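You operate a simulated robot arm through the tools that you are given. There is no shell and no other tool.

Carry out the task below with a simulated robot arm. There is one attempt and no reset: what you move stays moved.

Task
Try the oxygen flowmeter at outlet 2 at 8 litres a minute.
Fine: plug it in and open the valve; afterwards close its knob, shut the valve and leave it plugged in.

Only the result counts: the job must be done as asked and must still hold three seconds after the hand-in. Knocking over, shifting, dropping, spilling or breaking anything else fails it.

Robot
A 6-joint arm with a two-finger gripper, fixed in place. Base frame: the origin is at the foot of the arm, x ahead of it, y to its left, z up. Readings come in cm, degrees, newtons and seconds.
Its first joint turns from -166.0 to 166.0 degrees. Payload 3.43 kg.
The TCP is the grasp point between the finger pads, 2 cm short of the fingertips. In the tool frame z runs along the fingers and y along their closing line. The gripper opens to 19 cm. The gripper's body begins 24.8 cm behind the TCP.
Orientation is that of the tool frame in the base frame, as a unit quaternion [w, x, y, z]. With the fingers straight down and closing along the base's y, the tool's x points along the base's -x, its y along +y and its z along -z.

Tools
- The arm moves only by the tool servo_tool. Its argument "commands" is text: rows parted by semicolons, each of 7 numbers parted by spaces: the shift along the base's x, y, z in cm, then the turn, a rotation vector about the base's x, y, z in rad, then the gripper command, from -1 (shut) to 1 (fully open), values between in proportion. In form: tx ty tz wx wy wz fingers; .... A call has 1 to 20 rows; each row shifts and turns the commanded pose from where the row before left it. Each row takes 0.2 s and may step no farther than 5 cm and 8.6 degrees from the row before; otherwise, or with a gripper value out of range, the whole call is refused. Where a pose cannot be reached the arm comes as near as it can. A force on the tool above 80 N (or 10 N above the force at the start of the call, whichever is more), or a blocked arm, ends the call early, and 0.2 s more pass. Each finger travels about 15.3 cm/s and halts on what it meets, pressing with about 34 N; the grip force reading is that of the motor and also rises with nothing between the fingers. The clock runs only during rows and for 0.2 s after the last one: add rows that do not move to give the fingers time. The reply holds the time, the measured pose of the TCP, the force on the tool along the base axes, the opening and the grip force, in the units named above and with some noise, with the torque about the TCP (base axes, N m) and any sound that the robot's microphone picked up.
- Cameras (640 x 400 px; columns grow to the right, rows downward): "scene" is fixed at [4.28, -50.73, 155.32]; the picture's right is [-0.27, -0.96, 0.00], its down [-0.61, 0.17, -0.78] and it looks along [0.75, -0.21, -0.63] (base axes); focal length 214 px, centre (320, 200). "wrist" rides on the gripper at [7, -0.8, -28.8] in the tool frame; the picture's right is [0.12, 0.99, 0.00], its down [-0.96, 0.11, -0.25] and it looks along [-0.25, 0.03, 0.97] (tool axes); focal length 261 px, centre (320, 200). There is no depth. A picture from a camera that has moved, and an enlarged one, comes with that camera's place and axes in the base frame and with its lens. The place of the scene camera against the robot may be out by one fixed shift of up to 1.8 cm in any direction.
- camera(camera): a new picture of that camera. It takes no simulated time.
- slide_trunk(by): slides the trunk up (or, below 0, down) by that many cm; the arm rides with it, the base frame stays. It gives what a move gives, with no picture.
- enlarge(camera, box): a new picture of the part [left, top, right, bottom] of that camera's present view, enlarged. It takes no simulated time.
- sign_off(): hands the job in; it is judged then, once.

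Places have to be worked out from the pictures, the camera data and where the tool is seen. Open the gripper and draw the arm clear of the work before you hand the job in, unless the task says otherwise.

The tools are called after ">>>" as a command line: name --argument value ..., lists and objects as JSON in quotes. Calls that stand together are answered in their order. servo_tool: Moves the arm, as the interface text tells. Its arguments: {"type":"object","properties":{"commands":{"type":"string"}},"required":["commands"]} The other tools are called the same way: slide_trunk (by) slides the trunk up or down; camera (camera) takes a picture; enlarge (camera, box) takes an enlarged picture of a part of a camera's view; sign_off () hands the job in.

At the start:

```text
time_s: 0.0
ee_pos: [45.39, -40.95, 144.97]
orientation: [0.0, -0.001, 1.0, 0.0]
ft_force: [-0.4, -0.9, -0.2]
wrist_torque: [0.02, -0.01, 0.02]
finger_gap: 18.99
grip_force: 0.0
trunk travel left (down, up): [-37.5, 6.5]
```

scene: 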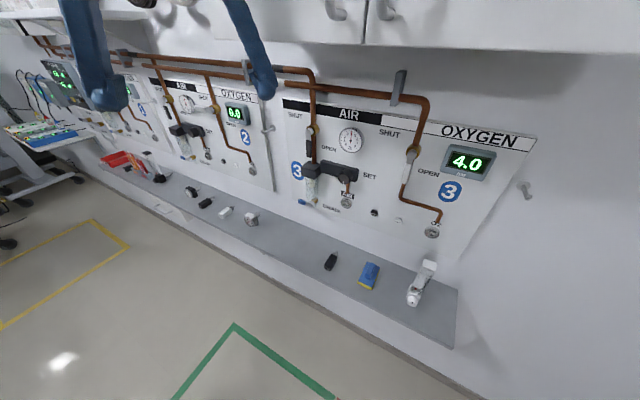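
wrist: 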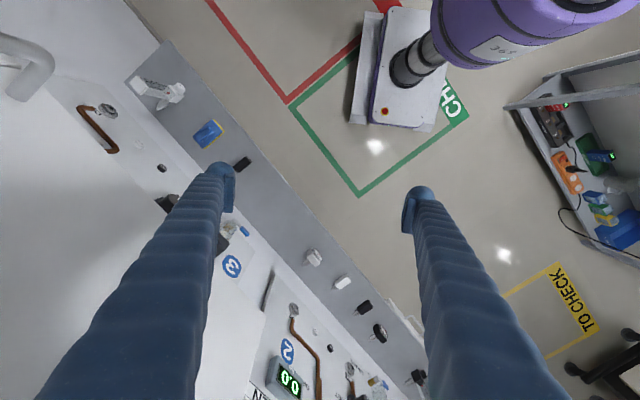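

The scene shows a wall of gas panels and a shelf holding several objects. I'll enlarge parts of both views to identify the flowmeter, outlet 2 and its valve.

>>> enlarge --camera "scene" --box '[120, 50, 300, 190]'

>>> enlarge --camera "scene" --box '[280, 80, 540, 320]'

>>> enlarge --camera "scene" --box '[90, 140, 290, 260]'

>>> enlarge --camera "scene" --box '[0, 20, 180, 190]'

>>> enlarge --camera "wrist" --box '[60, 60, 280, 220]'

>>> enlarge --camera "wrist" --box '[220, 220, 440, 400]'

```text
2.86 times, centred on (210, 120) of scene
camera zoom: at [4.28, -50.73, 155.32], right [-0.27, -0.96, 0.0], down [-0.61, 0.17, -0.78], along [0.75, -0.21, -0.63], focal length 613 px, centre (634, 429)
```

zoom: 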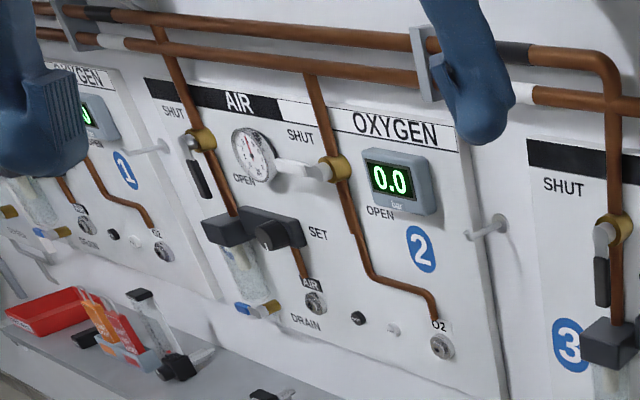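

```text
1.67 times, centred on (410, 200) of scene
camera zoom: at [4.28, -50.73, 155.32], right [-0.27, -0.96, 0.0], down [-0.61, 0.17, -0.78], along [0.75, -0.21, -0.63], focal length 358 px, centre (170, 200)
```

zoom: 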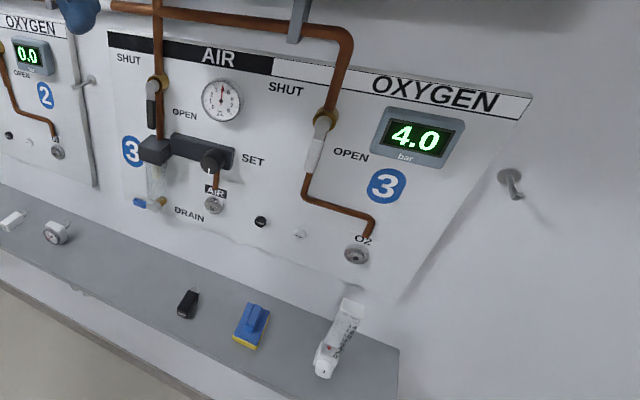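

```text
3.20 times, centred on (190, 200) of scene
camera zoom: at [4.28, -50.73, 155.32], right [-0.27, -0.96, 0.0], down [-0.61, 0.17, -0.78], along [0.75, -0.21, -0.63], focal length 686 px, centre (736, 200)
```

zoom: 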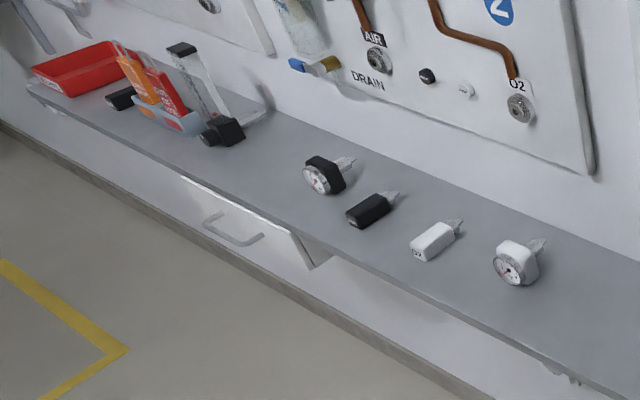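

```text
2.35 times, centred on (90, 105) of scene
camera zoom: at [4.28, -50.73, 155.32], right [-0.27, -0.96, 0.0], down [-0.61, 0.17, -0.78], along [0.75, -0.21, -0.63], focal length 505 px, centre (861, 424)
```

zoom: 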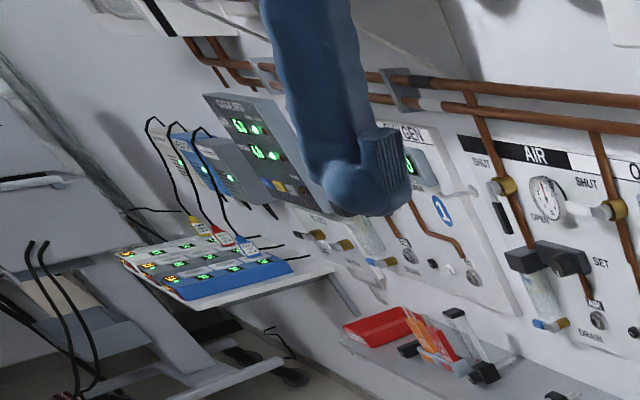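

```text
2.50 times, centred on (170, 140) of wrist
camera zoom: at [38.35, -41.66, 173.82], right [-0.12, 0.99, 0.0], down [0.96, 0.12, 0.25], along [0.25, 0.03, -0.97], focal length 652 px, centre (695, 350)
```

zoom: 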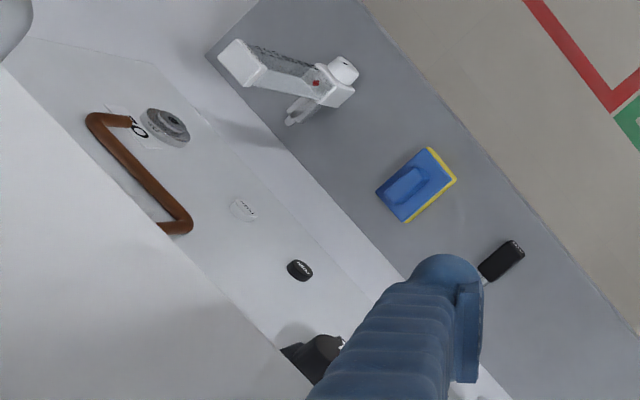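

```text
2.22 times, centred on (330, 310) of wrist
camera zoom: at [38.35, -41.66, 173.82], right [-0.12, 0.99, 0.0], down [0.96, 0.12, 0.25], along [0.25, 0.03, -0.97], focal length 579 px, centre (298, -44)
```

zoom: 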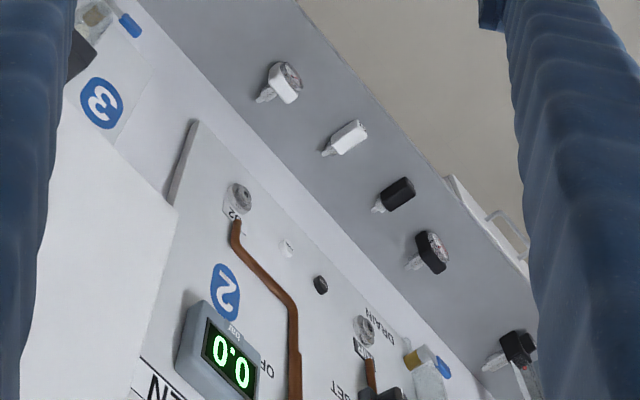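

Working from both views, with d as the distance towards the wall and w as the position along it:

| Item | Base position (cm) | Notes |
|---|---|---|
| Wall | n ≈ (-0.73, 0.685) | diagonal |
| O2 socket 2 | (90, -44, 106) | |
| O2 socket 3 | (40, -98, 101) | |
| White flowmeter | (30, -90, 80) | on the shelf |
| Overhead cabinet | z above about 150 | d about 70 from the base |

I'll turn the gripper parallel to the wall, lower it, and move to where I can see the flowmeter.

>>> servo_tool --commands "-0.5 0.5 -4.5 0 0 -0.126 1; -0.5 0.5 -4.5 0 0 -0.126 1; -0.5 0.5 -4.5 0 0 -0.126 1; -0.5 0.5 -4.5 0 0 -0.126 1; -0.5 0.5 -4.5 0 0 -0.126 1; -0.5 0.5 -4.5 0 0 -0.126 1; -3.07 -3.42 -0.33 0 0 0 1; -3.07 -3.42 -0.33 0 0 0 1; -3.07 -3.42 -0.33 0 0 0 1; -3.07 -3.42 -0.33 0 0 0 1; -3.07 -3.42 -0.33 0 0 0 1; -3.07 -3.42 -0.33 0 0 0 1; -3.07 -3.42 -0.33 0 0 0 1; -3.07 -3.42 -0.33 0 0 0 1; -3.07 -3.42 -0.33 0 0 0 1; 0 0 0 0 0 0 1"

>>> camera --camera "wrist"

>>> camera --camera "scene"

```text
time_s: 3.4
ee_pos: [14.95, -68.87, 115.21]
orientation: [0.0, 0.368, 0.93, -0.001]
ft_force: [1.0, -0.4, 0.3]
wrist_torque: [0.01, 0.05, 0.02]
finger_gap: 19.0
grip_force: 0.0
trunk travel left (down, up): [-37.5, 6.5]
```

```text
taken
camera wrist: at [9.18, -64.47, 144.0], right [0.59, 0.81, 0.0], down [0.78, -0.57, 0.25], along [0.2, -0.15, -0.97], focal length 261 px, centre (320, 200)
```

wrist: 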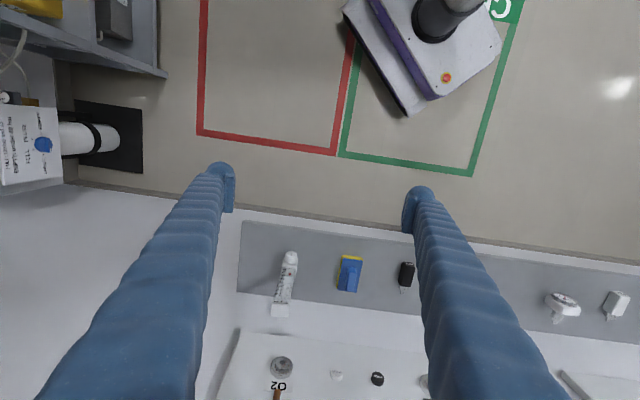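

```text
taken
```

scene: 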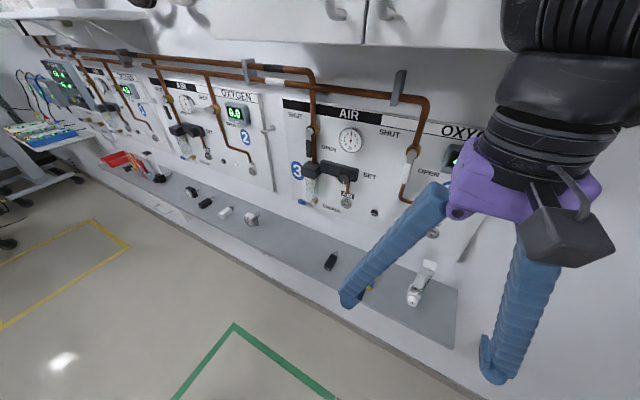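

The gripper is now parallel to the wall and I can see the flowmeter. I'll enlarge it to get its shape.

>>> enlarge --camera "wrist" --box '[230, 210, 430, 335]'

>>> enlarge --camera "wrist" --box '[210, 300, 420, 400]'

>>> enlarge --camera "scene" --box '[370, 240, 470, 320]'

```text
3.20 times, centred on (330, 272) of wrist
camera zoom: at [9.18, -64.47, 144.0], right [0.59, 0.81, 0.0], down [0.78, -0.57, 0.25], along [0.2, -0.15, -0.97], focal length 834 px, centre (288, -32)
```

zoom: 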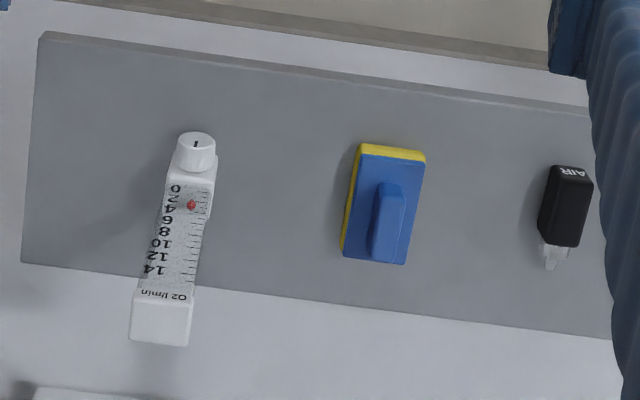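

```text
3.05 times, centred on (315, 350) of wrist
camera zoom: at [9.18, -64.47, 144.0], right [0.59, 0.81, 0.0], down [0.78, -0.57, 0.25], along [0.2, -0.15, -0.97], focal length 794 px, centre (335, -257)
```

zoom: 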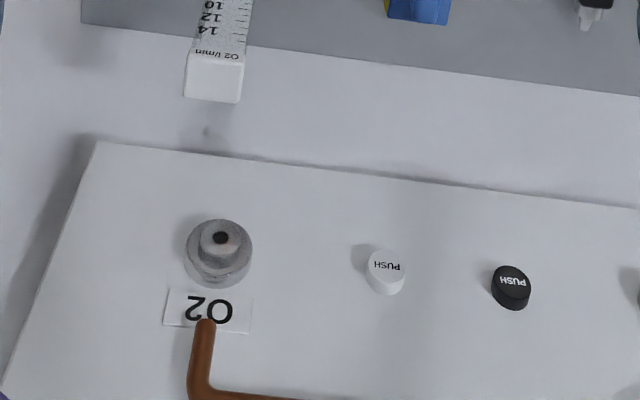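

```text
5.00 times, centred on (420, 280) of scene
camera zoom: at [4.28, -50.73, 155.32], right [-0.27, -0.96, 0.0], down [-0.61, 0.17, -0.78], along [0.75, -0.21, -0.63], focal length 1072 px, centre (-180, -200)
```

zoom: 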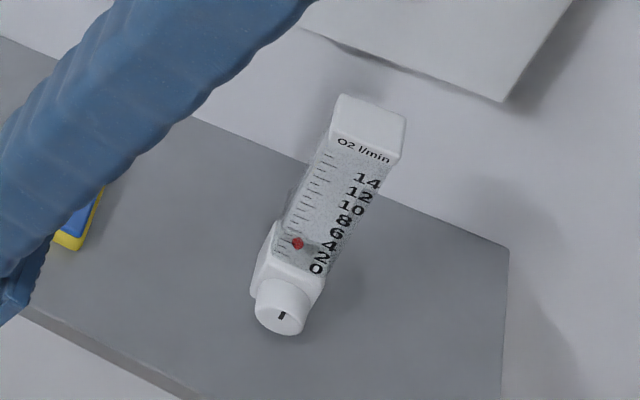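

The flowmeter stands upright on the shelf with its knob towards the room and its probe towards the wall. The knob is at about (29.4, -89, 81.4) and its top at about z = 98.5. I want the tool horizontal facing the wall with the camera above, so I'll back off and start a 180° yaw.

>>> servo_tool --commands "-0.29 0.275 -0.5 0 0 0.149 1; -0.29 0.275 -0.5 0 0 0.149 1; -0.29 0.275 -0.5 0 0 0.149 1; -0.29 0.275 -0.5 0 0 0.149 1; -0.29 0.275 -0.5 0 0 0.149 1; -0.29 0.275 -0.5 0 0 0.149 1; -0.29 0.275 -0.5 0 0 0.149 1; -0.29 0.275 -0.5 0 0 0.149 1; -0.29 0.275 -0.5 0 0 0.149 1; -0.29 0.275 -0.5 0 0 0.149 1; -0.29 0.275 -0.5 0 0 0.149 1; -0.29 0.275 -0.5 0 0 0.149 1; -0.29 0.275 -0.5 0 0 0.149 1; -0.29 0.275 -0.5 0 0 0.149 1; -0.29 0.275 -0.5 0 0 0.149 1; -0.29 0.275 -0.5 0 0 0.149 1; -0.29 0.275 -0.5 0 0 0.149 1; -0.29 0.275 -0.5 0 0 0.149 1; -0.29 0.275 -0.5 0 0 0.149 1; -0.29 0.275 -0.5 0 0 0.149 1"

>>> camera --camera "wrist"

>>> camera --camera "scene"

```text
time_s: 7.6
ee_pos: [13.85, -58.73, 101.33]
orientation: [0.072, 0.884, -0.461, -0.019]
ft_force: [0.5, 0.3, -0.2]
wrist_torque: [0.03, 0.04, 0.0]
finger_gap: 18.98
grip_force: 0.1
out of reach, approached as far as the arm can: row 16, 17, 18, 19, 20
trunk travel left (down, up): [-37.5, 6.5]
```

```text
taken
camera wrist: at [21.53, -60.74, 130.04], right [-0.74, -0.66, 0.15], down [-0.62, 0.75, 0.23], along [-0.26, 0.08, -0.96], focal length 261 px, centre (320, 200)
```

wrist: 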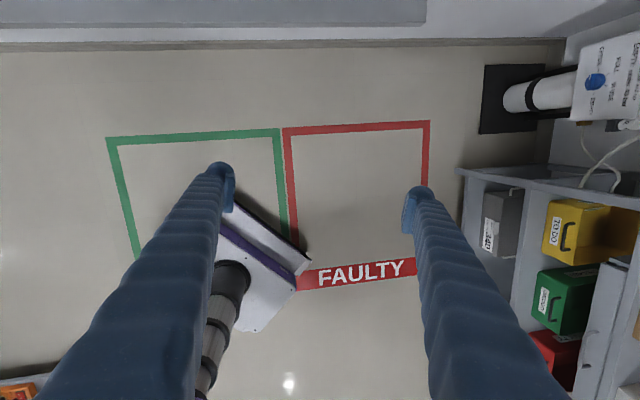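

```text
taken
```

scene: 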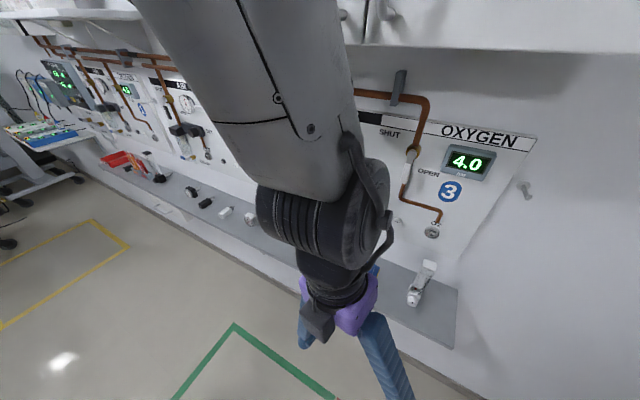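

The arm reached most of the yaw but stopped at some limit. I'll pitch the tool towards the wall while moving forward and see whether the camera-up pose is reachable.

>>> servo_tool --commands "0.8 -1.2 0 -0.102 -0.1085 0 1; 0.8 -1.2 0 -0.102 -0.1085 0 1; 0.8 -1.2 0 -0.102 -0.1085 0 1; 0.8 -1.2 0 -0.102 -0.1085 0 1; 0.8 -1.2 0 -0.102 -0.1085 0 1"

```text
time_s: 8.8
ee_pos: [17.55, -69.04, 105.58]
orientation: [0.141, 0.814, -0.453, 0.335]
ft_force: [-0.7, -0.4, -0.1]
wrist_torque: [0.08, -0.11, 0.09]
finger_gap: 19.01
grip_force: 0.1
out of reach, approached as far as the arm can: row 3, 4, 5
trunk travel left (down, up): [-37.5, 6.5]
```

The command persisted and only the roll is slightly limited. I'll finish the pitch and see whether the residual goes away.

>>> servo_tool --commands "0 0 0 -0.102 -0.1085 0 1; 0 0 0 -0.102 -0.1085 0 1; 0 0 0 -0.102 -0.1085 0 1; 0 0 0 -0.102 -0.1085 0 1; 0 0 0 -0.102 -0.1085 0 1; 0 0 0 -0.05 -0.055 0 1; 0 0 0 0 0 0.1 1; 0 0 0 0 0 0 1"

>>> camera --camera "wrist"

>>> camera --camera "scene"

```text
time_s: 10.6
ee_pos: [14.94, -84.03, 114.93]
orientation: [0.199, 0.625, -0.335, 0.677]
ft_force: [-0.5, -1.0, -1.0]
wrist_torque: [-0.05, -0.01, 0.03]
finger_gap: 19.0
grip_force: 0.0
out of reach, approached as far as the arm can: row 1, 2, 3, 4, 5, 6
trunk travel left (down, up): [-37.5, 6.5]
```

```text
taken
camera wrist: at [-5.82, -64.16, 122.18], right [-0.7, -0.71, -0.09], down [-0.12, 0.24, -0.96], along [0.7, -0.67, -0.25], focal length 261 px, centre (320, 200)
```

wrist: 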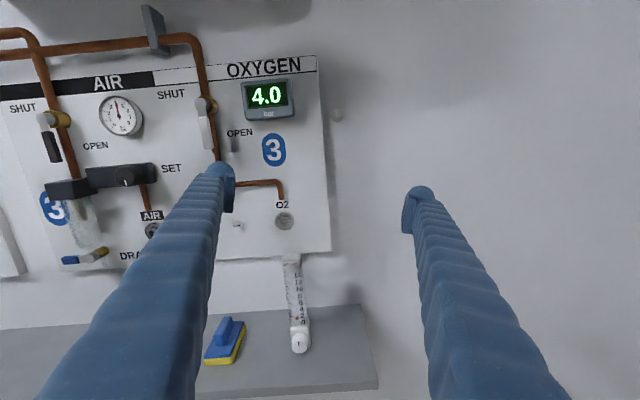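

```text
taken
```

scene: 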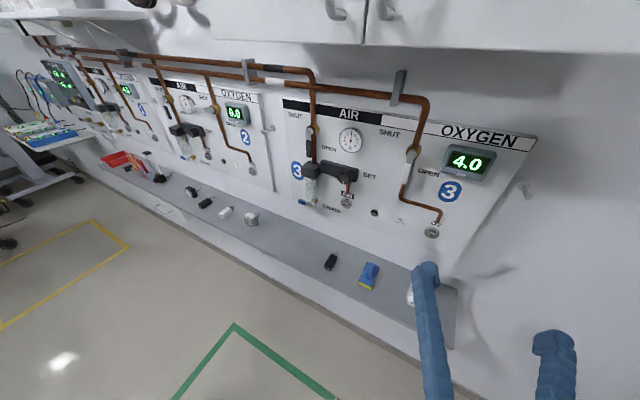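

The tool is now horizontal with the camera above, apart from about 12° of residual roll. I'll correct the roll and take new pictures.

>>> servo_tool --commands "0 0 0 -0.073 0.072 0 1; 0 0 0 -0.073 0.072 0 1; 0 0 0 0 0 0 1"

>>> camera --camera "wrist"

>>> enlarge --camera "wrist" --box '[200, 200, 400, 390]'

```text
time_s: 11.4
ee_pos: [13.27, -88.78, 116.7]
orientation: [0.253, 0.657, -0.272, 0.656]
ft_force: [0.4, -0.3, -0.4]
wrist_torque: [0.05, 0.02, -0.01]
finger_gap: 19.0
grip_force: 0.1
out of reach, approached as far as the arm can: row 1, 2
trunk travel left (down, up): [-37.5, 6.5]
```

```text
taken
camera wrist: at [-7.08, -68.33, 124.18], right [-0.69, -0.72, 0.09], down [-0.25, 0.11, -0.96], along [0.68, -0.68, -0.26], focal length 261 px, centre (320, 200)
```

wrist: 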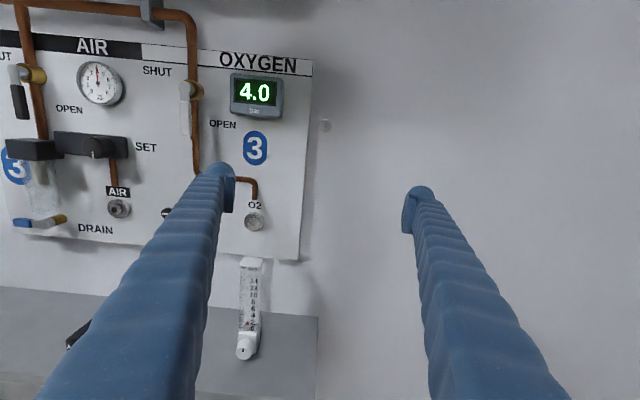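

```text
2.11 times, centred on (300, 295) of wrist
camera zoom: at [-7.08, -68.33, 124.18], right [-0.69, -0.72, 0.09], down [-0.25, 0.11, -0.96], along [0.68, -0.68, -0.26], focal length 549 px, centre (362, 0)
```

zoom: 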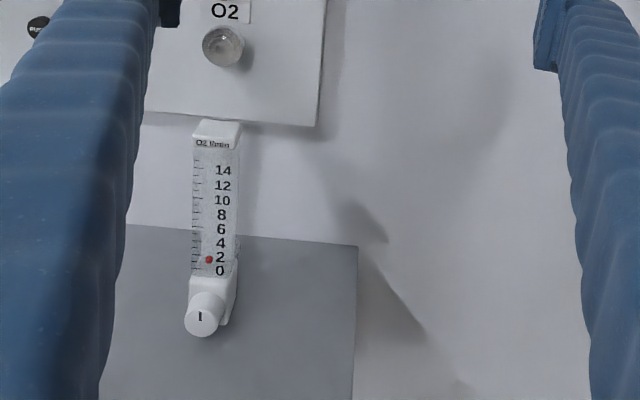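

Fitting the horizontal edges puts the wall at 45°, so d = (0.707, -0.707). I'll align the tool and go in front of the flowmeter at d = 72, w = -42, z = 90.

>>> servo_tool --commands "1.13 1.17 -3.8 0 0 -0.0125 1; 1.13 1.17 -3.8 0 0 -0.0125 1; 1.13 1.17 -3.8 0 0 0 1; 1.13 1.17 -3.8 0 0 0 1; 1.13 1.17 -3.8 0 0 0 1; 1.13 1.17 -3.8 0 0 0 1; 1.13 1.17 -3.8 0 0 0 1; 0 0 0 0 0 0 1"

>>> camera --camera "wrist"

>>> camera --camera "scene"

```text
time_s: 13.2
ee_pos: [16.07, -95.6, 92.34]
orientation: [0.272, 0.651, -0.279, 0.651]
ft_force: [0.0, 0.3, -0.3]
wrist_torque: [-0.08, -0.01, 0.02]
finger_gap: 19.02
grip_force: 0.1
out of reach, approached as far as the arm can: row 1, 2, 3, 4, 5, 6, 7
trunk travel left (down, up): [-37.5, 6.5]
```

```text
taken
camera wrist: at [-3.32, -74.28, 99.58], right [-0.71, -0.69, 0.11], down [-0.25, 0.11, -0.96], along [0.65, -0.71, -0.25], focal length 261 px, centre (320, 200)
```

wrist: 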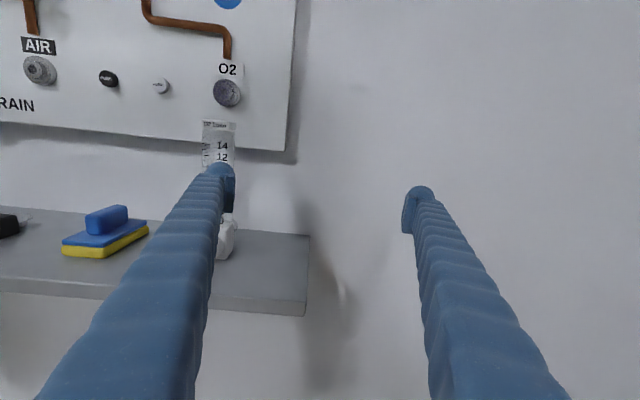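

```text
taken
```

scene: 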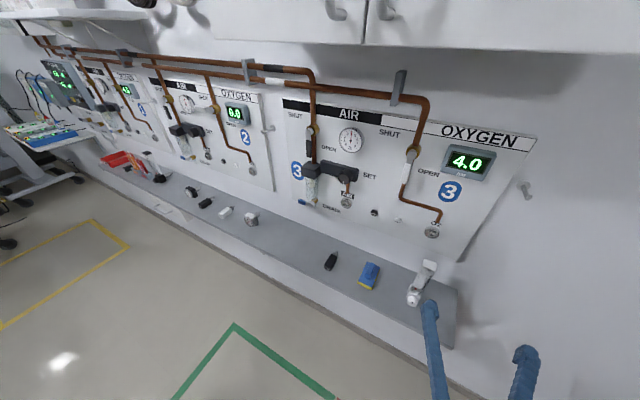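

The arm keeps getting pushed out of reach, possibly because the shoulder is too high. I'll back up and raise the tool, lower the trunk, then try again.

>>> servo_tool --commands "-1 2.3 4 0 0 0 1; -0.5 1.2 4 0 0 0 1; -0.5 1.2 4 0 0 0 1; -0.5 1.2 4 0 0 0 1; -0.5 1 4 0 0 0 1; 0 0 4 0 0 0 1; 0 0 0 0 0 0 1"

>>> slide_trunk --by -20

>>> servo_tool --commands "0.5 1 0 0 0 0 1; 0.5 1 0 0 0 0 1; 0.5 1 0 0 0 0 1; 0.5 1 0 0 0 0 1; 0 0 0 0 0 0 1"

```text
time_s: 14.8
ee_pos: [11.63, -92.53, 116.63]
orientation: [0.277, 0.651, -0.279, 0.649]
ft_force: [1.0, 0.1, 0.8]
wrist_torque: [0.02, 0.01, -0.06]
finger_gap: 18.99
grip_force: 0.0
out of reach, approached as far as the arm can: row 1, 2, 3, 4
trunk travel left (down, up): [-37.5, 6.5]
```

```text
time_s: 17.0
ee_pos: [11.52, -92.48, 96.63]
orientation: [0.278, 0.651, -0.279, 0.649]
ft_force: [0.7, 0.2, 0.1]
wrist_torque: [0.01, 0.03, 0.01]
finger_gap: 19.01
grip_force: 0.0
trunk travel left (down, up): [-17.5, 26.5]
```

```text
time_s: 18.2
ee_pos: [12.74, -90.99, 97.68]
orientation: [0.273, 0.652, -0.28, 0.65]
ft_force: [0.0, -0.4, -0.5]
wrist_torque: [-0.01, -0.01, -0.02]
finger_gap: 19.0
grip_force: 0.0
out of reach, approached as far as the arm can: row 2, 3, 4
trunk travel left (down, up): [-17.5, 26.5]
```

The limit doesn't depend on height, so it's probably the tool roll joint. I'll roll the tool back 180° about its axis, clear of the shelf, so the camera ends up below.

>>> servo_tool --commands "0 0 0 0.1054 -0.1054 0 1; 0 0 0 0.1054 -0.1054 0 1; 0 0 0 0.1054 -0.1054 0 1; 0 0 0 0.1054 -0.1054 0 1; 0 0 0 0.1054 -0.1054 0 1; 0 0 0 0.1054 -0.1054 0 1; 0 0 0 0.1054 -0.1054 0 1; 0 0 0 0.1054 -0.1054 0 1; 0 0 0 0.1054 -0.1054 0 1; 0 0 0 0.1054 -0.1054 0 1; 0 0 0 0.1054 -0.1054 0 1; 0 0 0 0.1054 -0.1054 0 1; 0 0 0 0.1054 -0.1054 0 1; 0 0 0 0.1054 -0.1054 0 1; 0 0 0 0.1054 -0.1054 0 1; 0 0 0 0.1054 -0.1054 0 1; 0 0 0 0.1054 -0.1054 0 1; 0 0 0 0.1054 -0.1054 0 1; 0 0 0 0.1054 -0.1054 0 1; 0 0 0 0.1054 -0.1054 0 1"

>>> camera --camera "scene"

```text
time_s: 22.4
ee_pos: [12.75, -90.98, 97.56]
orientation: [0.633, 0.211, 0.675, -0.315]
ft_force: [0.0, -0.2, 0.5]
wrist_torque: [0.0, 0.0, 0.0]
finger_gap: 19.0
grip_force: 0.1
trunk travel left (down, up): [-17.5, 26.5]
```

```text
taken
```

scene: 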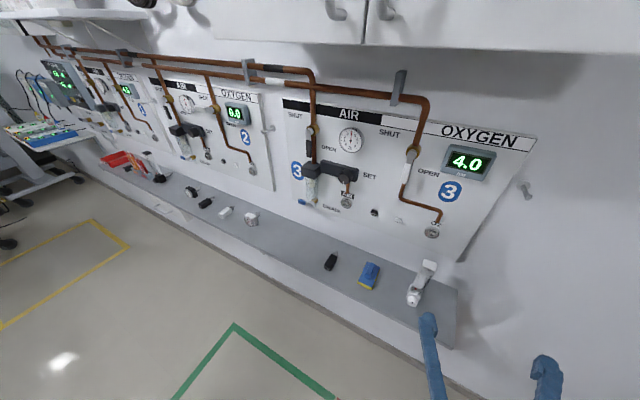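

Every roll row was reachable. I'll finish the roll and move to d = 72, w = -42 in front of the flowmeter.

>>> servo_tool --commands "0 0 0 0.056 -0.056 -0.01 1; 0 0 0 0.056 -0.056 -0.01 1; 2.1 2.6 -1 0 0 0 1; 2.1 2.6 -1 0 0 0 1; 2.1 2.6 -1 0 0 0 1; 2.1 2.6 -1 0 0 0 1; 0 0 0 0 0 0 1"

>>> camera --camera "wrist"

>>> camera --camera "scene"

```text
time_s: 24.0
ee_pos: [21.0, -80.48, 93.49]
orientation: [0.654, 0.269, 0.653, -0.271]
ft_force: [0.1, 0.0, -0.9]
wrist_torque: [-0.02, 0.0, 0.0]
finger_gap: 18.97
grip_force: 0.0
trunk travel left (down, up): [-17.5, 26.5]
```

```text
taken
camera wrist: at [-0.02, -60.69, 86.4], right [0.7, 0.7, -0.12], down [-0.09, 0.26, 0.96], along [0.71, -0.66, 0.25], focal length 261 px, centre (320, 200)
```

wrist: 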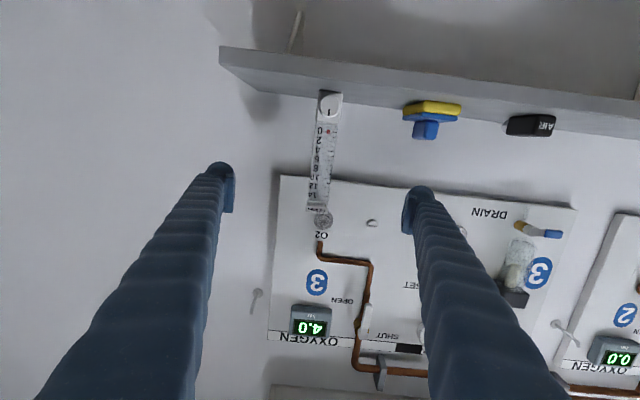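

```text
taken
```

scene: 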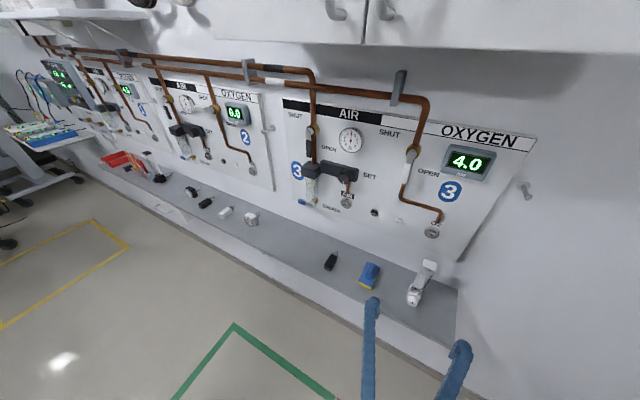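

The target pose is reached exactly, with the wrist image upside down. I'll enlarge the flowmeter.

>>> enlarge --camera "wrist" --box '[260, 70, 400, 240]'

>>> enlarge --camera "wrist" --box '[290, 80, 370, 150]'

```text
2.35 times, centred on (330, 155) of wrist
camera zoom: at [-0.02, -60.69, 86.4], right [0.7, 0.7, -0.12], down [-0.09, 0.26, 0.96], along [0.71, -0.66, 0.25], focal length 613 px, centre (296, 306)
```

zoom: 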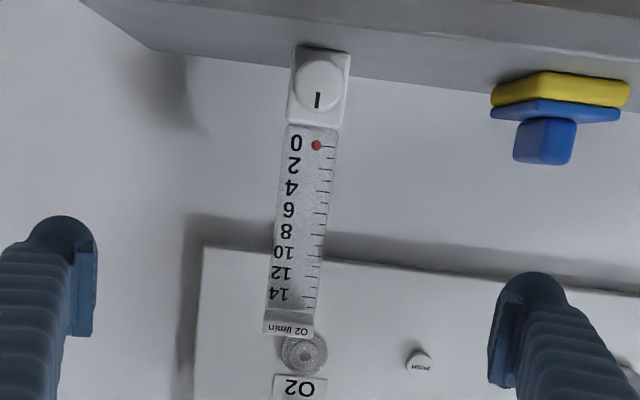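

```text
5.71 times, centred on (330, 115) of wrist
camera zoom: at [-0.02, -60.69, 86.4], right [0.7, 0.7, -0.12], down [-0.09, 0.26, 0.96], along [0.71, -0.66, 0.25], focal length 1489 px, centre (263, 686)
```

zoom: 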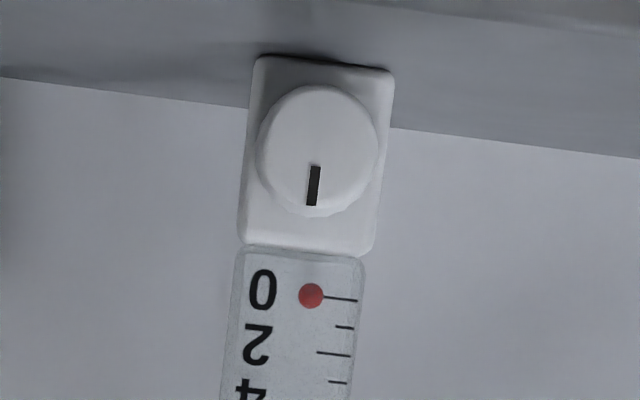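

The ball sits at 0 and the knob mark points up. The knob axis is near w = -41.9, z = 82.6, with its face at d = 83.2. I'll zoom in closer to get the body depth and probe position.

>>> enlarge --camera "scene" --box '[400, 255, 445, 312]'

>>> enlarge --camera "scene" --box '[200, 80, 280, 180]'

```text
7.02 times, centred on (422, 284) of scene
camera zoom: at [4.28, -50.73, 155.32], right [-0.27, -0.96, 0.0], down [-0.61, 0.17, -0.78], along [0.75, -0.21, -0.63], focal length 1505 px, centre (-399, -386)
```

zoom: 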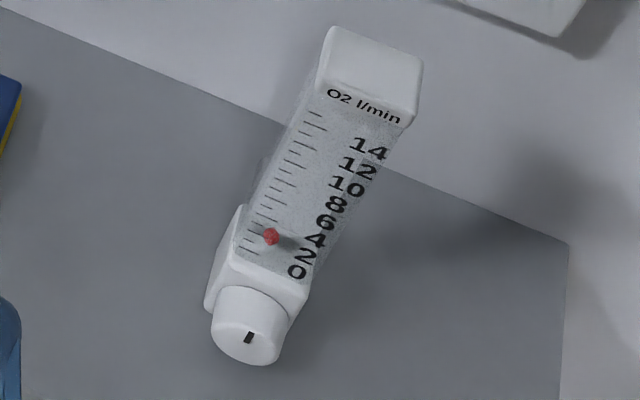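

```text
4.00 times, centred on (240, 130) of scene
camera zoom: at [4.28, -50.73, 155.32], right [-0.27, -0.96, 0.0], down [-0.61, 0.17, -0.78], along [0.75, -0.21, -0.63], focal length 858 px, centre (640, 480)
```

zoom: 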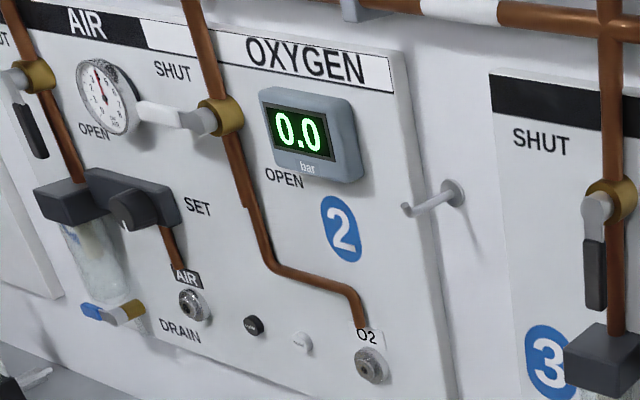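

The flowmeter body is about 3.5 cm wide, spans d = 85 to 89, and stands on the shelf at z ≈ 80.3. I'll narrow the gripper to 9 cm to clear the sponge, lower, and advance part-way around the base block.

>>> servo_tool --commands "0 0 -3.1 0 0 0 -0.05; 0.07 -0.07 -3.1 0 0 0 -0.05; 0 0 -3.2 0 0 0 -0.05; 0 0 0 0 0 0 -0.05; 2 -2 0 0 0 0 -0.05; 2 -2 0 0 0 0 -0.05; 2 -2 0 0 0 0 -0.05; 0 0 0 0 0 0 -0.05"

>>> camera --camera "wrist"

>>> enlarge --camera "scene" --box '[380, 250, 460, 330]'

```text
time_s: 25.8
ee_pos: [26.98, -86.73, 84.12]
orientation: [0.654, 0.269, 0.654, -0.269]
ft_force: [0.2, -0.1, -0.3]
wrist_torque: [-0.03, -0.02, -0.01]
finger_gap: 9.01
grip_force: 0.1
trunk travel left (down, up): [-17.5, 26.5]
```

```text
taken
camera wrist: at [6.06, -66.91, 77.1], right [0.7, 0.7, -0.12], down [-0.09, 0.26, 0.96], along [0.71, -0.66, 0.25], focal length 261 px, centre (320, 200)
```

wrist: 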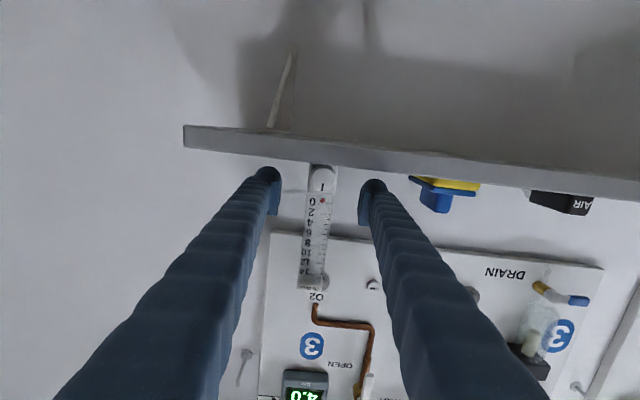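

```text
5.00 times, centred on (420, 290) of scene
camera zoom: at [4.28, -50.73, 155.32], right [-0.27, -0.96, 0.0], down [-0.61, 0.17, -0.78], along [0.75, -0.21, -0.63], focal length 1072 px, centre (-180, -250)
```

zoom: 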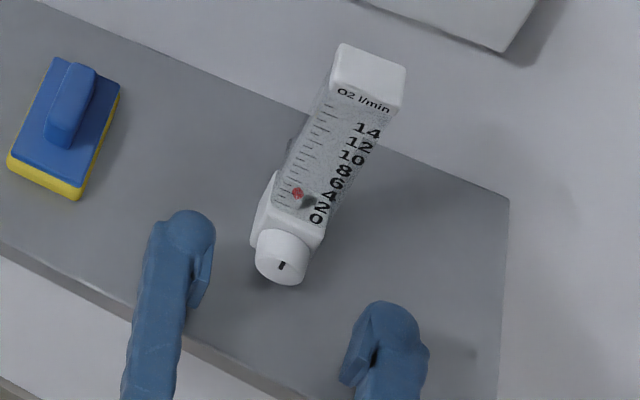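

The fingertips are just ahead of the knob face and well centred. I'll advance to d ≈ 86.2 and close on the base block.

>>> servo_tool --commands "2.1 -2.0 0 0 0 0 -0.05; 2.1 -2.0 0 0 0 0 -0.05; 0 0 0 0 0 0 -0.05; 0 0 0 0 0 0 -0.4; 0 0 0 0 0 0 -0.6; 0 0 0 0 0 0 -0.8; 0 0 0 0 0 0 -1; 0 0 0 0 0 0 -1"

>>> camera --camera "wrist"

>>> enlarge --camera "scene" --box '[380, 250, 460, 330]'

```text
time_s: 27.6
ee_pos: [31.46, -90.68, 84.25]
orientation: [0.654, 0.269, 0.653, -0.27]
ft_force: [-0.5, -2.2, 0.3]
wrist_torque: [0.0, -0.05, -0.01]
finger_gap: 3.74
grip_force: 33.2
trunk travel left (down, up): [-17.5, 26.5]
```

```text
taken
camera wrist: at [10.46, -70.94, 77.08], right [0.7, 0.7, -0.12], down [-0.1, 0.26, 0.96], along [0.71, -0.66, 0.25], focal length 261 px, centre (320, 200)
```

wrist: 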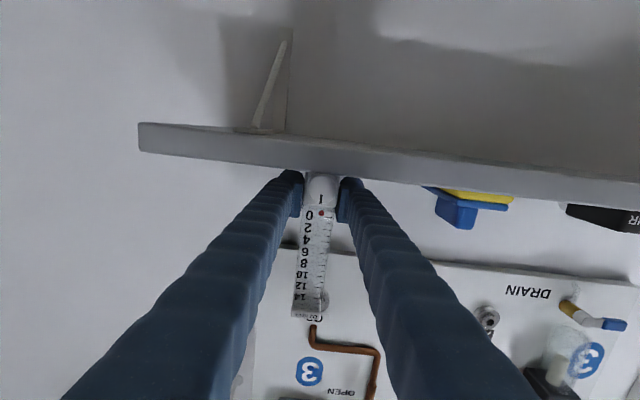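

```text
5.00 times, centred on (420, 290) of scene
camera zoom: at [4.28, -50.73, 155.32], right [-0.27, -0.96, 0.0], down [-0.61, 0.17, -0.78], along [0.75, -0.21, -0.63], focal length 1072 px, centre (-180, -250)
```

zoom: 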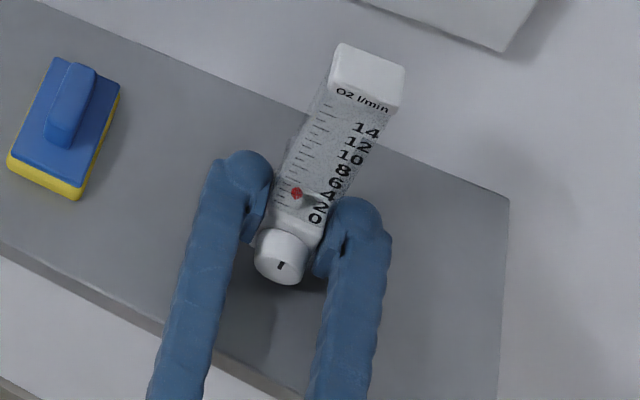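

The grip is firm: a 3.74 cm gap at 33 N. I'll lift gently and check that the flowmeter follows.

>>> servo_tool --commands "0 0 1 0 0 0 -1; 0 0 2 0 0 0 -1; 0 0 2 0 0 0 -1; -1 1 2 0 0 0 -1; -1.5 1.5 2 0 0 0 -1; -2 2 2 0 0 0 -1; -2 2 2 0 0 0 -1; -2 2 2 0 0 0 -1; -1.5 1.5 2 0 0 0 -1; 0 0 2 0 0 0 -1; 0 0 0 0 0 0 -1"

>>> camera --camera "wrist"

>>> camera --camera "scene"

>>> enlarge --camera "scene" --box '[350, 150, 480, 280]'

```text
time_s: 30.0
ee_pos: [21.52, -80.58, 103.33]
orientation: [0.655, 0.268, 0.654, -0.269]
ft_force: [-1.3, 0.9, -3.2]
wrist_torque: [0.05, 0.02, -0.02]
finger_gap: 3.74
grip_force: 34.2
trunk travel left (down, up): [-17.5, 26.5]
```

```text
taken
camera wrist: at [0.49, -60.85, 96.27], right [0.7, 0.7, -0.12], down [-0.1, 0.26, 0.96], along [0.71, -0.66, 0.25], focal length 261 px, centre (320, 200)
```

wrist: 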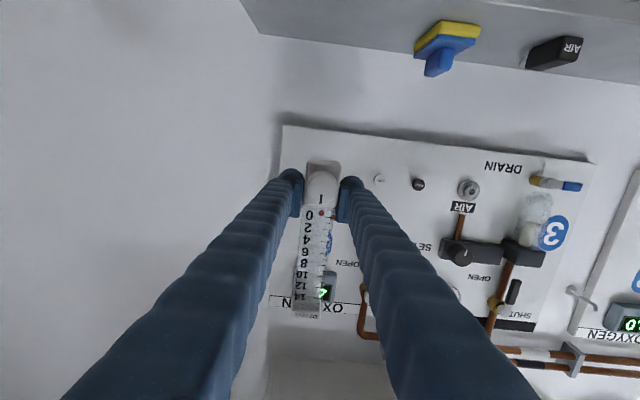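

```text
taken
```

scene: 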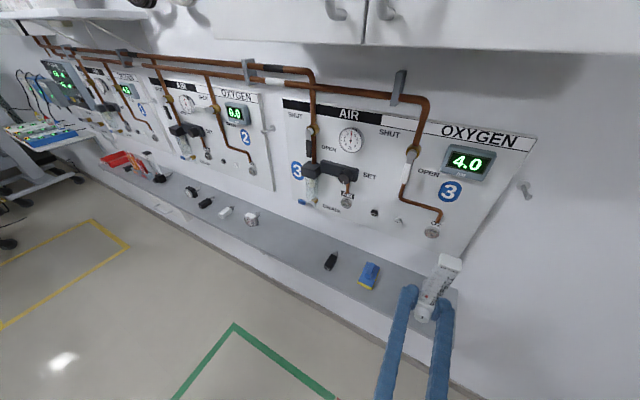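

```text
3.08 times, centred on (415, 215) of scene
camera zoom: at [4.28, -50.73, 155.32], right [-0.27, -0.96, 0.0], down [-0.61, 0.17, -0.78], along [0.75, -0.21, -0.63], focal length 660 px, centre (28, 154)
```

zoom: 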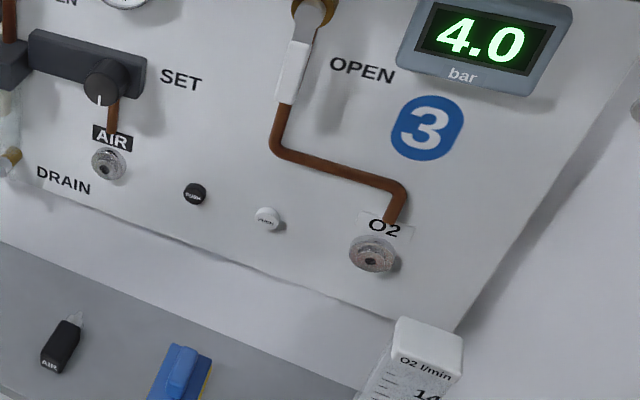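

The flowmeter is held securely and weighs about 3 N. I'll carry it along the wall at d ≈ 72 towards outlet 2, in stages.

>>> servo_tool --commands "2 2 0 0 0 0 -1; 3 3 0 0 0 0 -1; 3 3 0 0 0 0 -1; 3 3 0 0 0 0 -1; 3 3 0 0 0 0 -1; 3 3 0 0 0 0 -1; 3 3 0 0 0 0 -1; 3 3 0 0 0 0 -1; 2 2 0 0 0 0 -1; 0 0 0 0 0 0 -1"

>>> camera --camera "scene"

```text
time_s: 32.2
ee_pos: [47.89, -62.27, 102.55]
orientation: [0.653, 0.268, 0.656, -0.268]
ft_force: [-0.3, 0.1, -3.7]
wrist_torque: [0.04, 0.02, -0.08]
finger_gap: 3.75
grip_force: 34.1
out of reach, approached as far as the arm can: row 6, 7, 8, 9
trunk travel left (down, up): [-17.5, 26.5]
```

```text
taken
```

scene: 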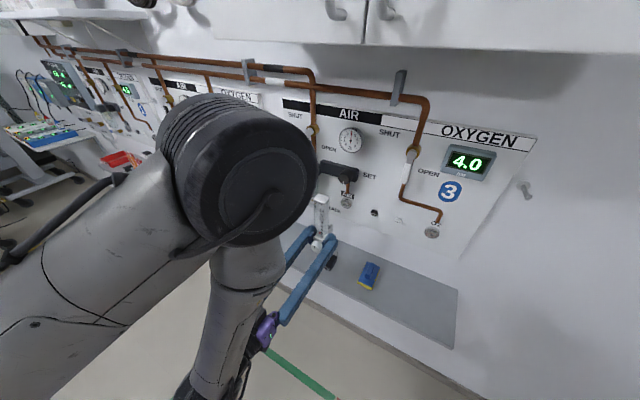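

At w = -10 the arm can't come closer than d ≈ 78. The regulator front is at d ≈ 92 and the probe tip at d ≈ 85, so there is clearance. I'll carry on towards w = 33 at d ≈ 80.

>>> servo_tool --commands "1.4 -1.4 0 0 0 0 -1; 2 2 0 0 0 0 -1; 3 3 0 0 0 0 -1; 3 3 0 0 0 0 -1; 3 3 0 0 0 0 -1; 0 0 0 0 0 0 -1"

>>> camera --camera "wrist"

>>> camera --camera "scene"

```text
time_s: 33.6
ee_pos: [61.04, -53.72, 102.97]
orientation: [0.654, 0.269, 0.654, -0.27]
ft_force: [1.1, 1.3, -4.0]
wrist_torque: [0.02, -0.02, -0.16]
finger_gap: 3.71
grip_force: 34.5
out of reach, approached as far as the arm can: row 3, 4
trunk travel left (down, up): [-17.5, 26.5]
```

```text
taken
camera wrist: at [40.05, -33.93, 96.02], right [0.7, 0.7, -0.12], down [-0.09, 0.26, 0.96], along [0.71, -0.66, 0.25], focal length 261 px, centre (320, 200)
```

wrist: 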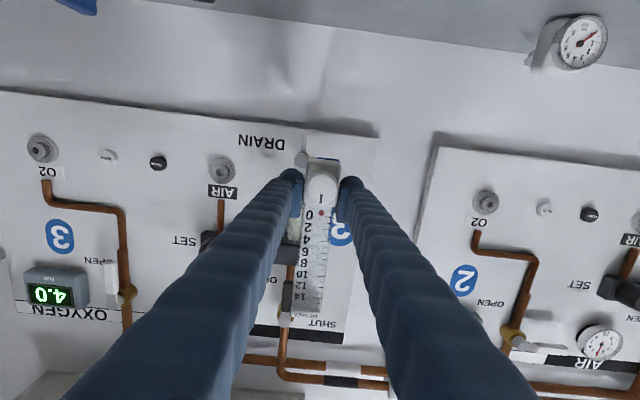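

```text
taken
```

scene: 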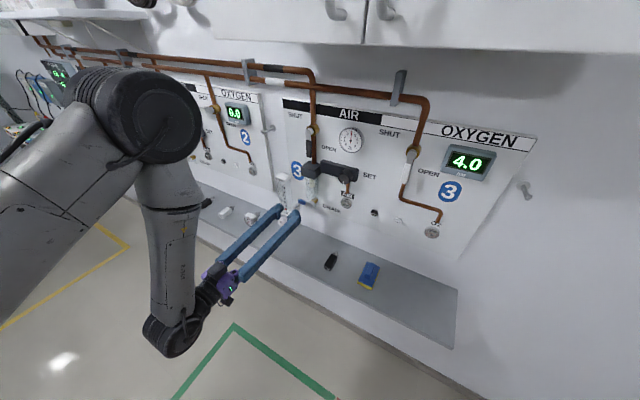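

Both sockets are now in view: outlet 2 at about w = 33.5, z = 104.0, with its face near d = 95. I'll move to a pre-insertion pose at d = 80.

>>> servo_tool --commands "2.75 2.98 0 0 0 0 -1; 2.75 2.98 0 0 0 0 -1; 2.75 2.98 0 0 0 0 -1; 2.75 2.98 0.6 0 0 0 -1; 2.75 2.98 0.6 0 0 0 -1; 2.75 2.98 0.7 0 0 0 -1; 2.75 2.98 0.7 0 0 0 -1; 0 0 0 0 0 0 -1; 0 0 0 0 0 0 -1"

>>> camera --camera "wrist"

>>> camera --camera "scene"

>>> enlarge --camera "scene" --box '[200, 120, 290, 200]'

```text
time_s: 35.6
ee_pos: [80.14, -32.63, 105.79]
orientation: [0.654, 0.268, 0.654, -0.271]
ft_force: [0.2, 0.7, -3.8]
wrist_torque: [0.03, 0.04, 0.05]
finger_gap: 3.73
grip_force: 33.9
trunk travel left (down, up): [-17.5, 26.5]
```

```text
taken
camera wrist: at [59.21, -12.91, 98.72], right [0.7, 0.7, -0.12], down [-0.09, 0.26, 0.96], along [0.71, -0.66, 0.25], focal length 261 px, centre (320, 200)
```

wrist: 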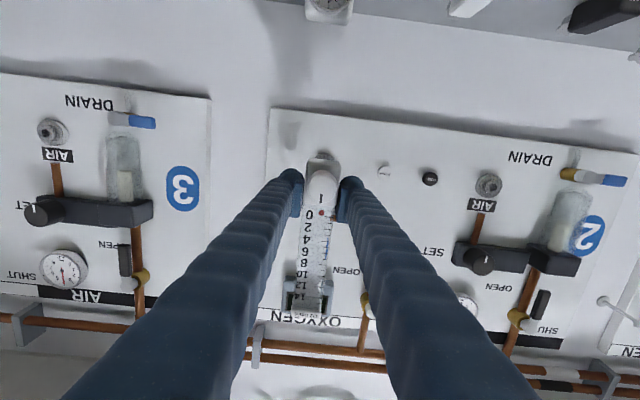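

```text
taken
```

scene: 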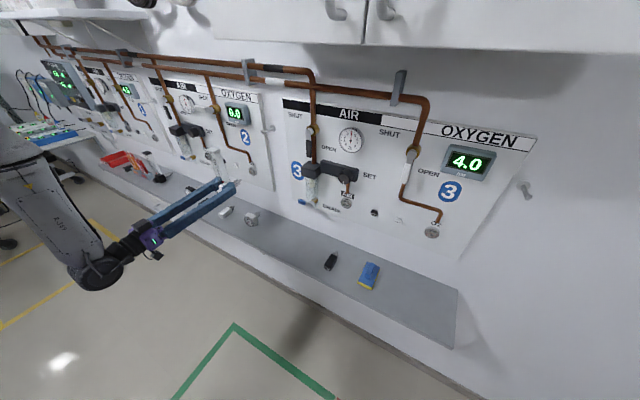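

```text
5.00 times, centred on (245, 160) of scene
camera zoom: at [4.28, -50.73, 155.32], right [-0.27, -0.96, 0.0], down [-0.61, 0.17, -0.78], along [0.75, -0.21, -0.63], focal length 1072 px, centre (695, 400)
```

zoom: 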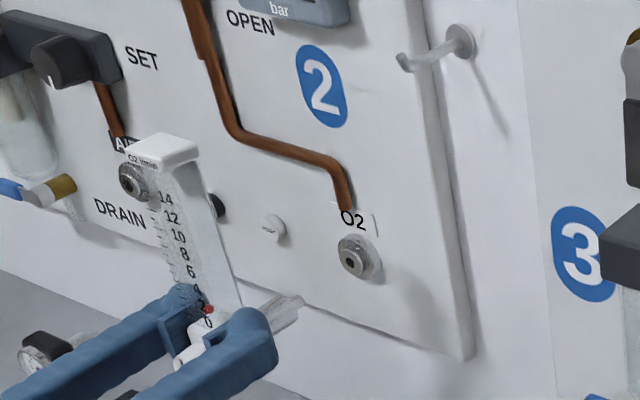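

The probe is visible next to the socket in the scene view, and projecting it forward suggests it sits about 1 cm too low. I'll zoom in for precise pixels.

>>> enlarge --camera "scene" --box '[236, 160, 276, 192]'

>>> enlarge --camera "wrist" --box '[280, 130, 370, 320]'

```text
12.50 times, centred on (256, 176) of scene
camera zoom: at [4.28, -50.73, 155.32], right [-0.27, -0.96, 0.0], down [-0.61, 0.17, -0.78], along [0.75, -0.21, -0.63], focal length 2681 px, centre (1120, 500)
```

zoom: 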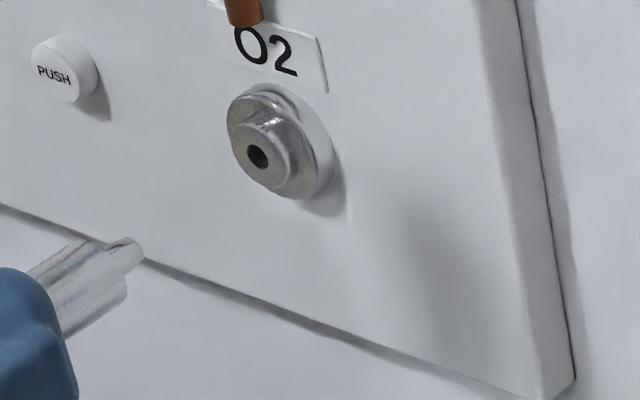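

```text
2.11 times, centred on (325, 225) of wrist
camera zoom: at [59.21, -12.91, 98.72], right [0.7, 0.7, -0.12], down [-0.09, 0.26, 0.96], along [0.71, -0.66, 0.25], focal length 549 px, centre (310, 147)
```

zoom: 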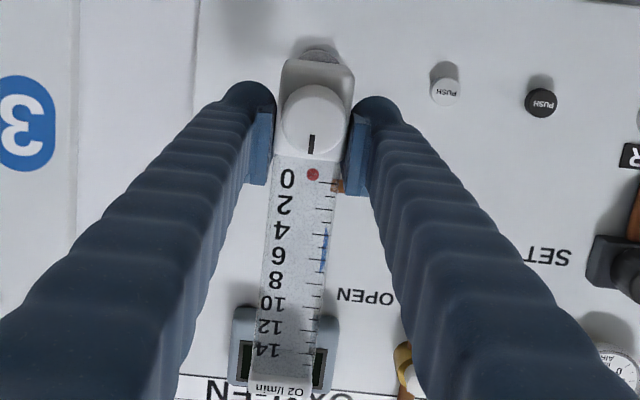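

The nozzle tip is about 6.2 cm short of the hole, needing roughly +0.2 cm in w and +0.15 cm in z. I'll apply that, advance 5 cm and check again.

>>> servo_tool --commands "0.14 0.14 0.15 0 0 0 -1; 1.2 -1.2 0 0 0 0 -1; 1.2 -1.2 0 0 0 0 -1; 1.1 -1.1 0 0 0 0 -1; 0 0 0 0 0 0 -1; 0 0 0 0 0 0 -1"

>>> enlarge --camera "scene" --box '[236, 160, 276, 192]'

>>> enlarge --camera "wrist" --box '[250, 130, 400, 320]'

```text
time_s: 37.0
ee_pos: [83.78, -36.05, 106.02]
orientation: [0.654, 0.269, 0.654, -0.27]
ft_force: [0.8, -0.2, -2.9]
wrist_torque: [0.04, 0.03, 0.0]
finger_gap: 3.72
grip_force: 34.2
trunk travel left (down, up): [-17.5, 26.5]
```

```text
12.50 times, centred on (256, 176) of scene
camera zoom: at [4.28, -50.73, 155.32], right [-0.27, -0.96, 0.0], down [-0.61, 0.17, -0.78], along [0.75, -0.21, -0.63], focal length 2681 px, centre (1120, 500)
```

zoom: 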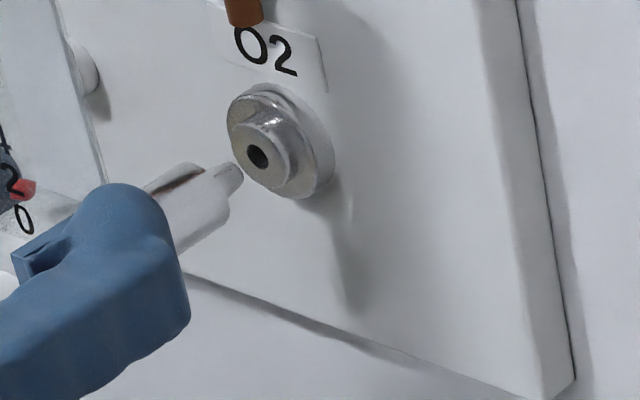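

```text
2.11 times, centred on (325, 225) of wrist
camera zoom: at [62.83, -16.32, 98.91], right [0.7, 0.7, -0.12], down [-0.09, 0.26, 0.96], along [0.71, -0.66, 0.25], focal length 549 px, centre (310, 147)
```

zoom: 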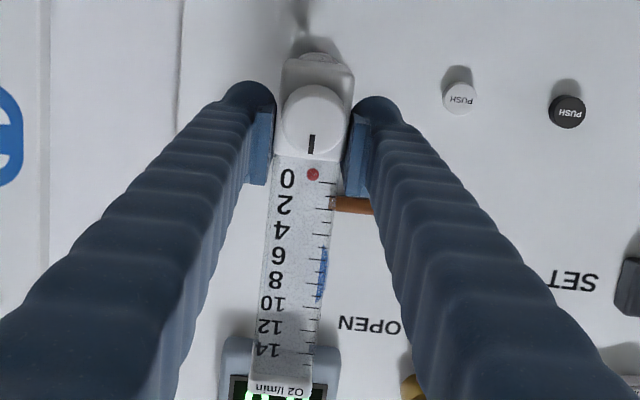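

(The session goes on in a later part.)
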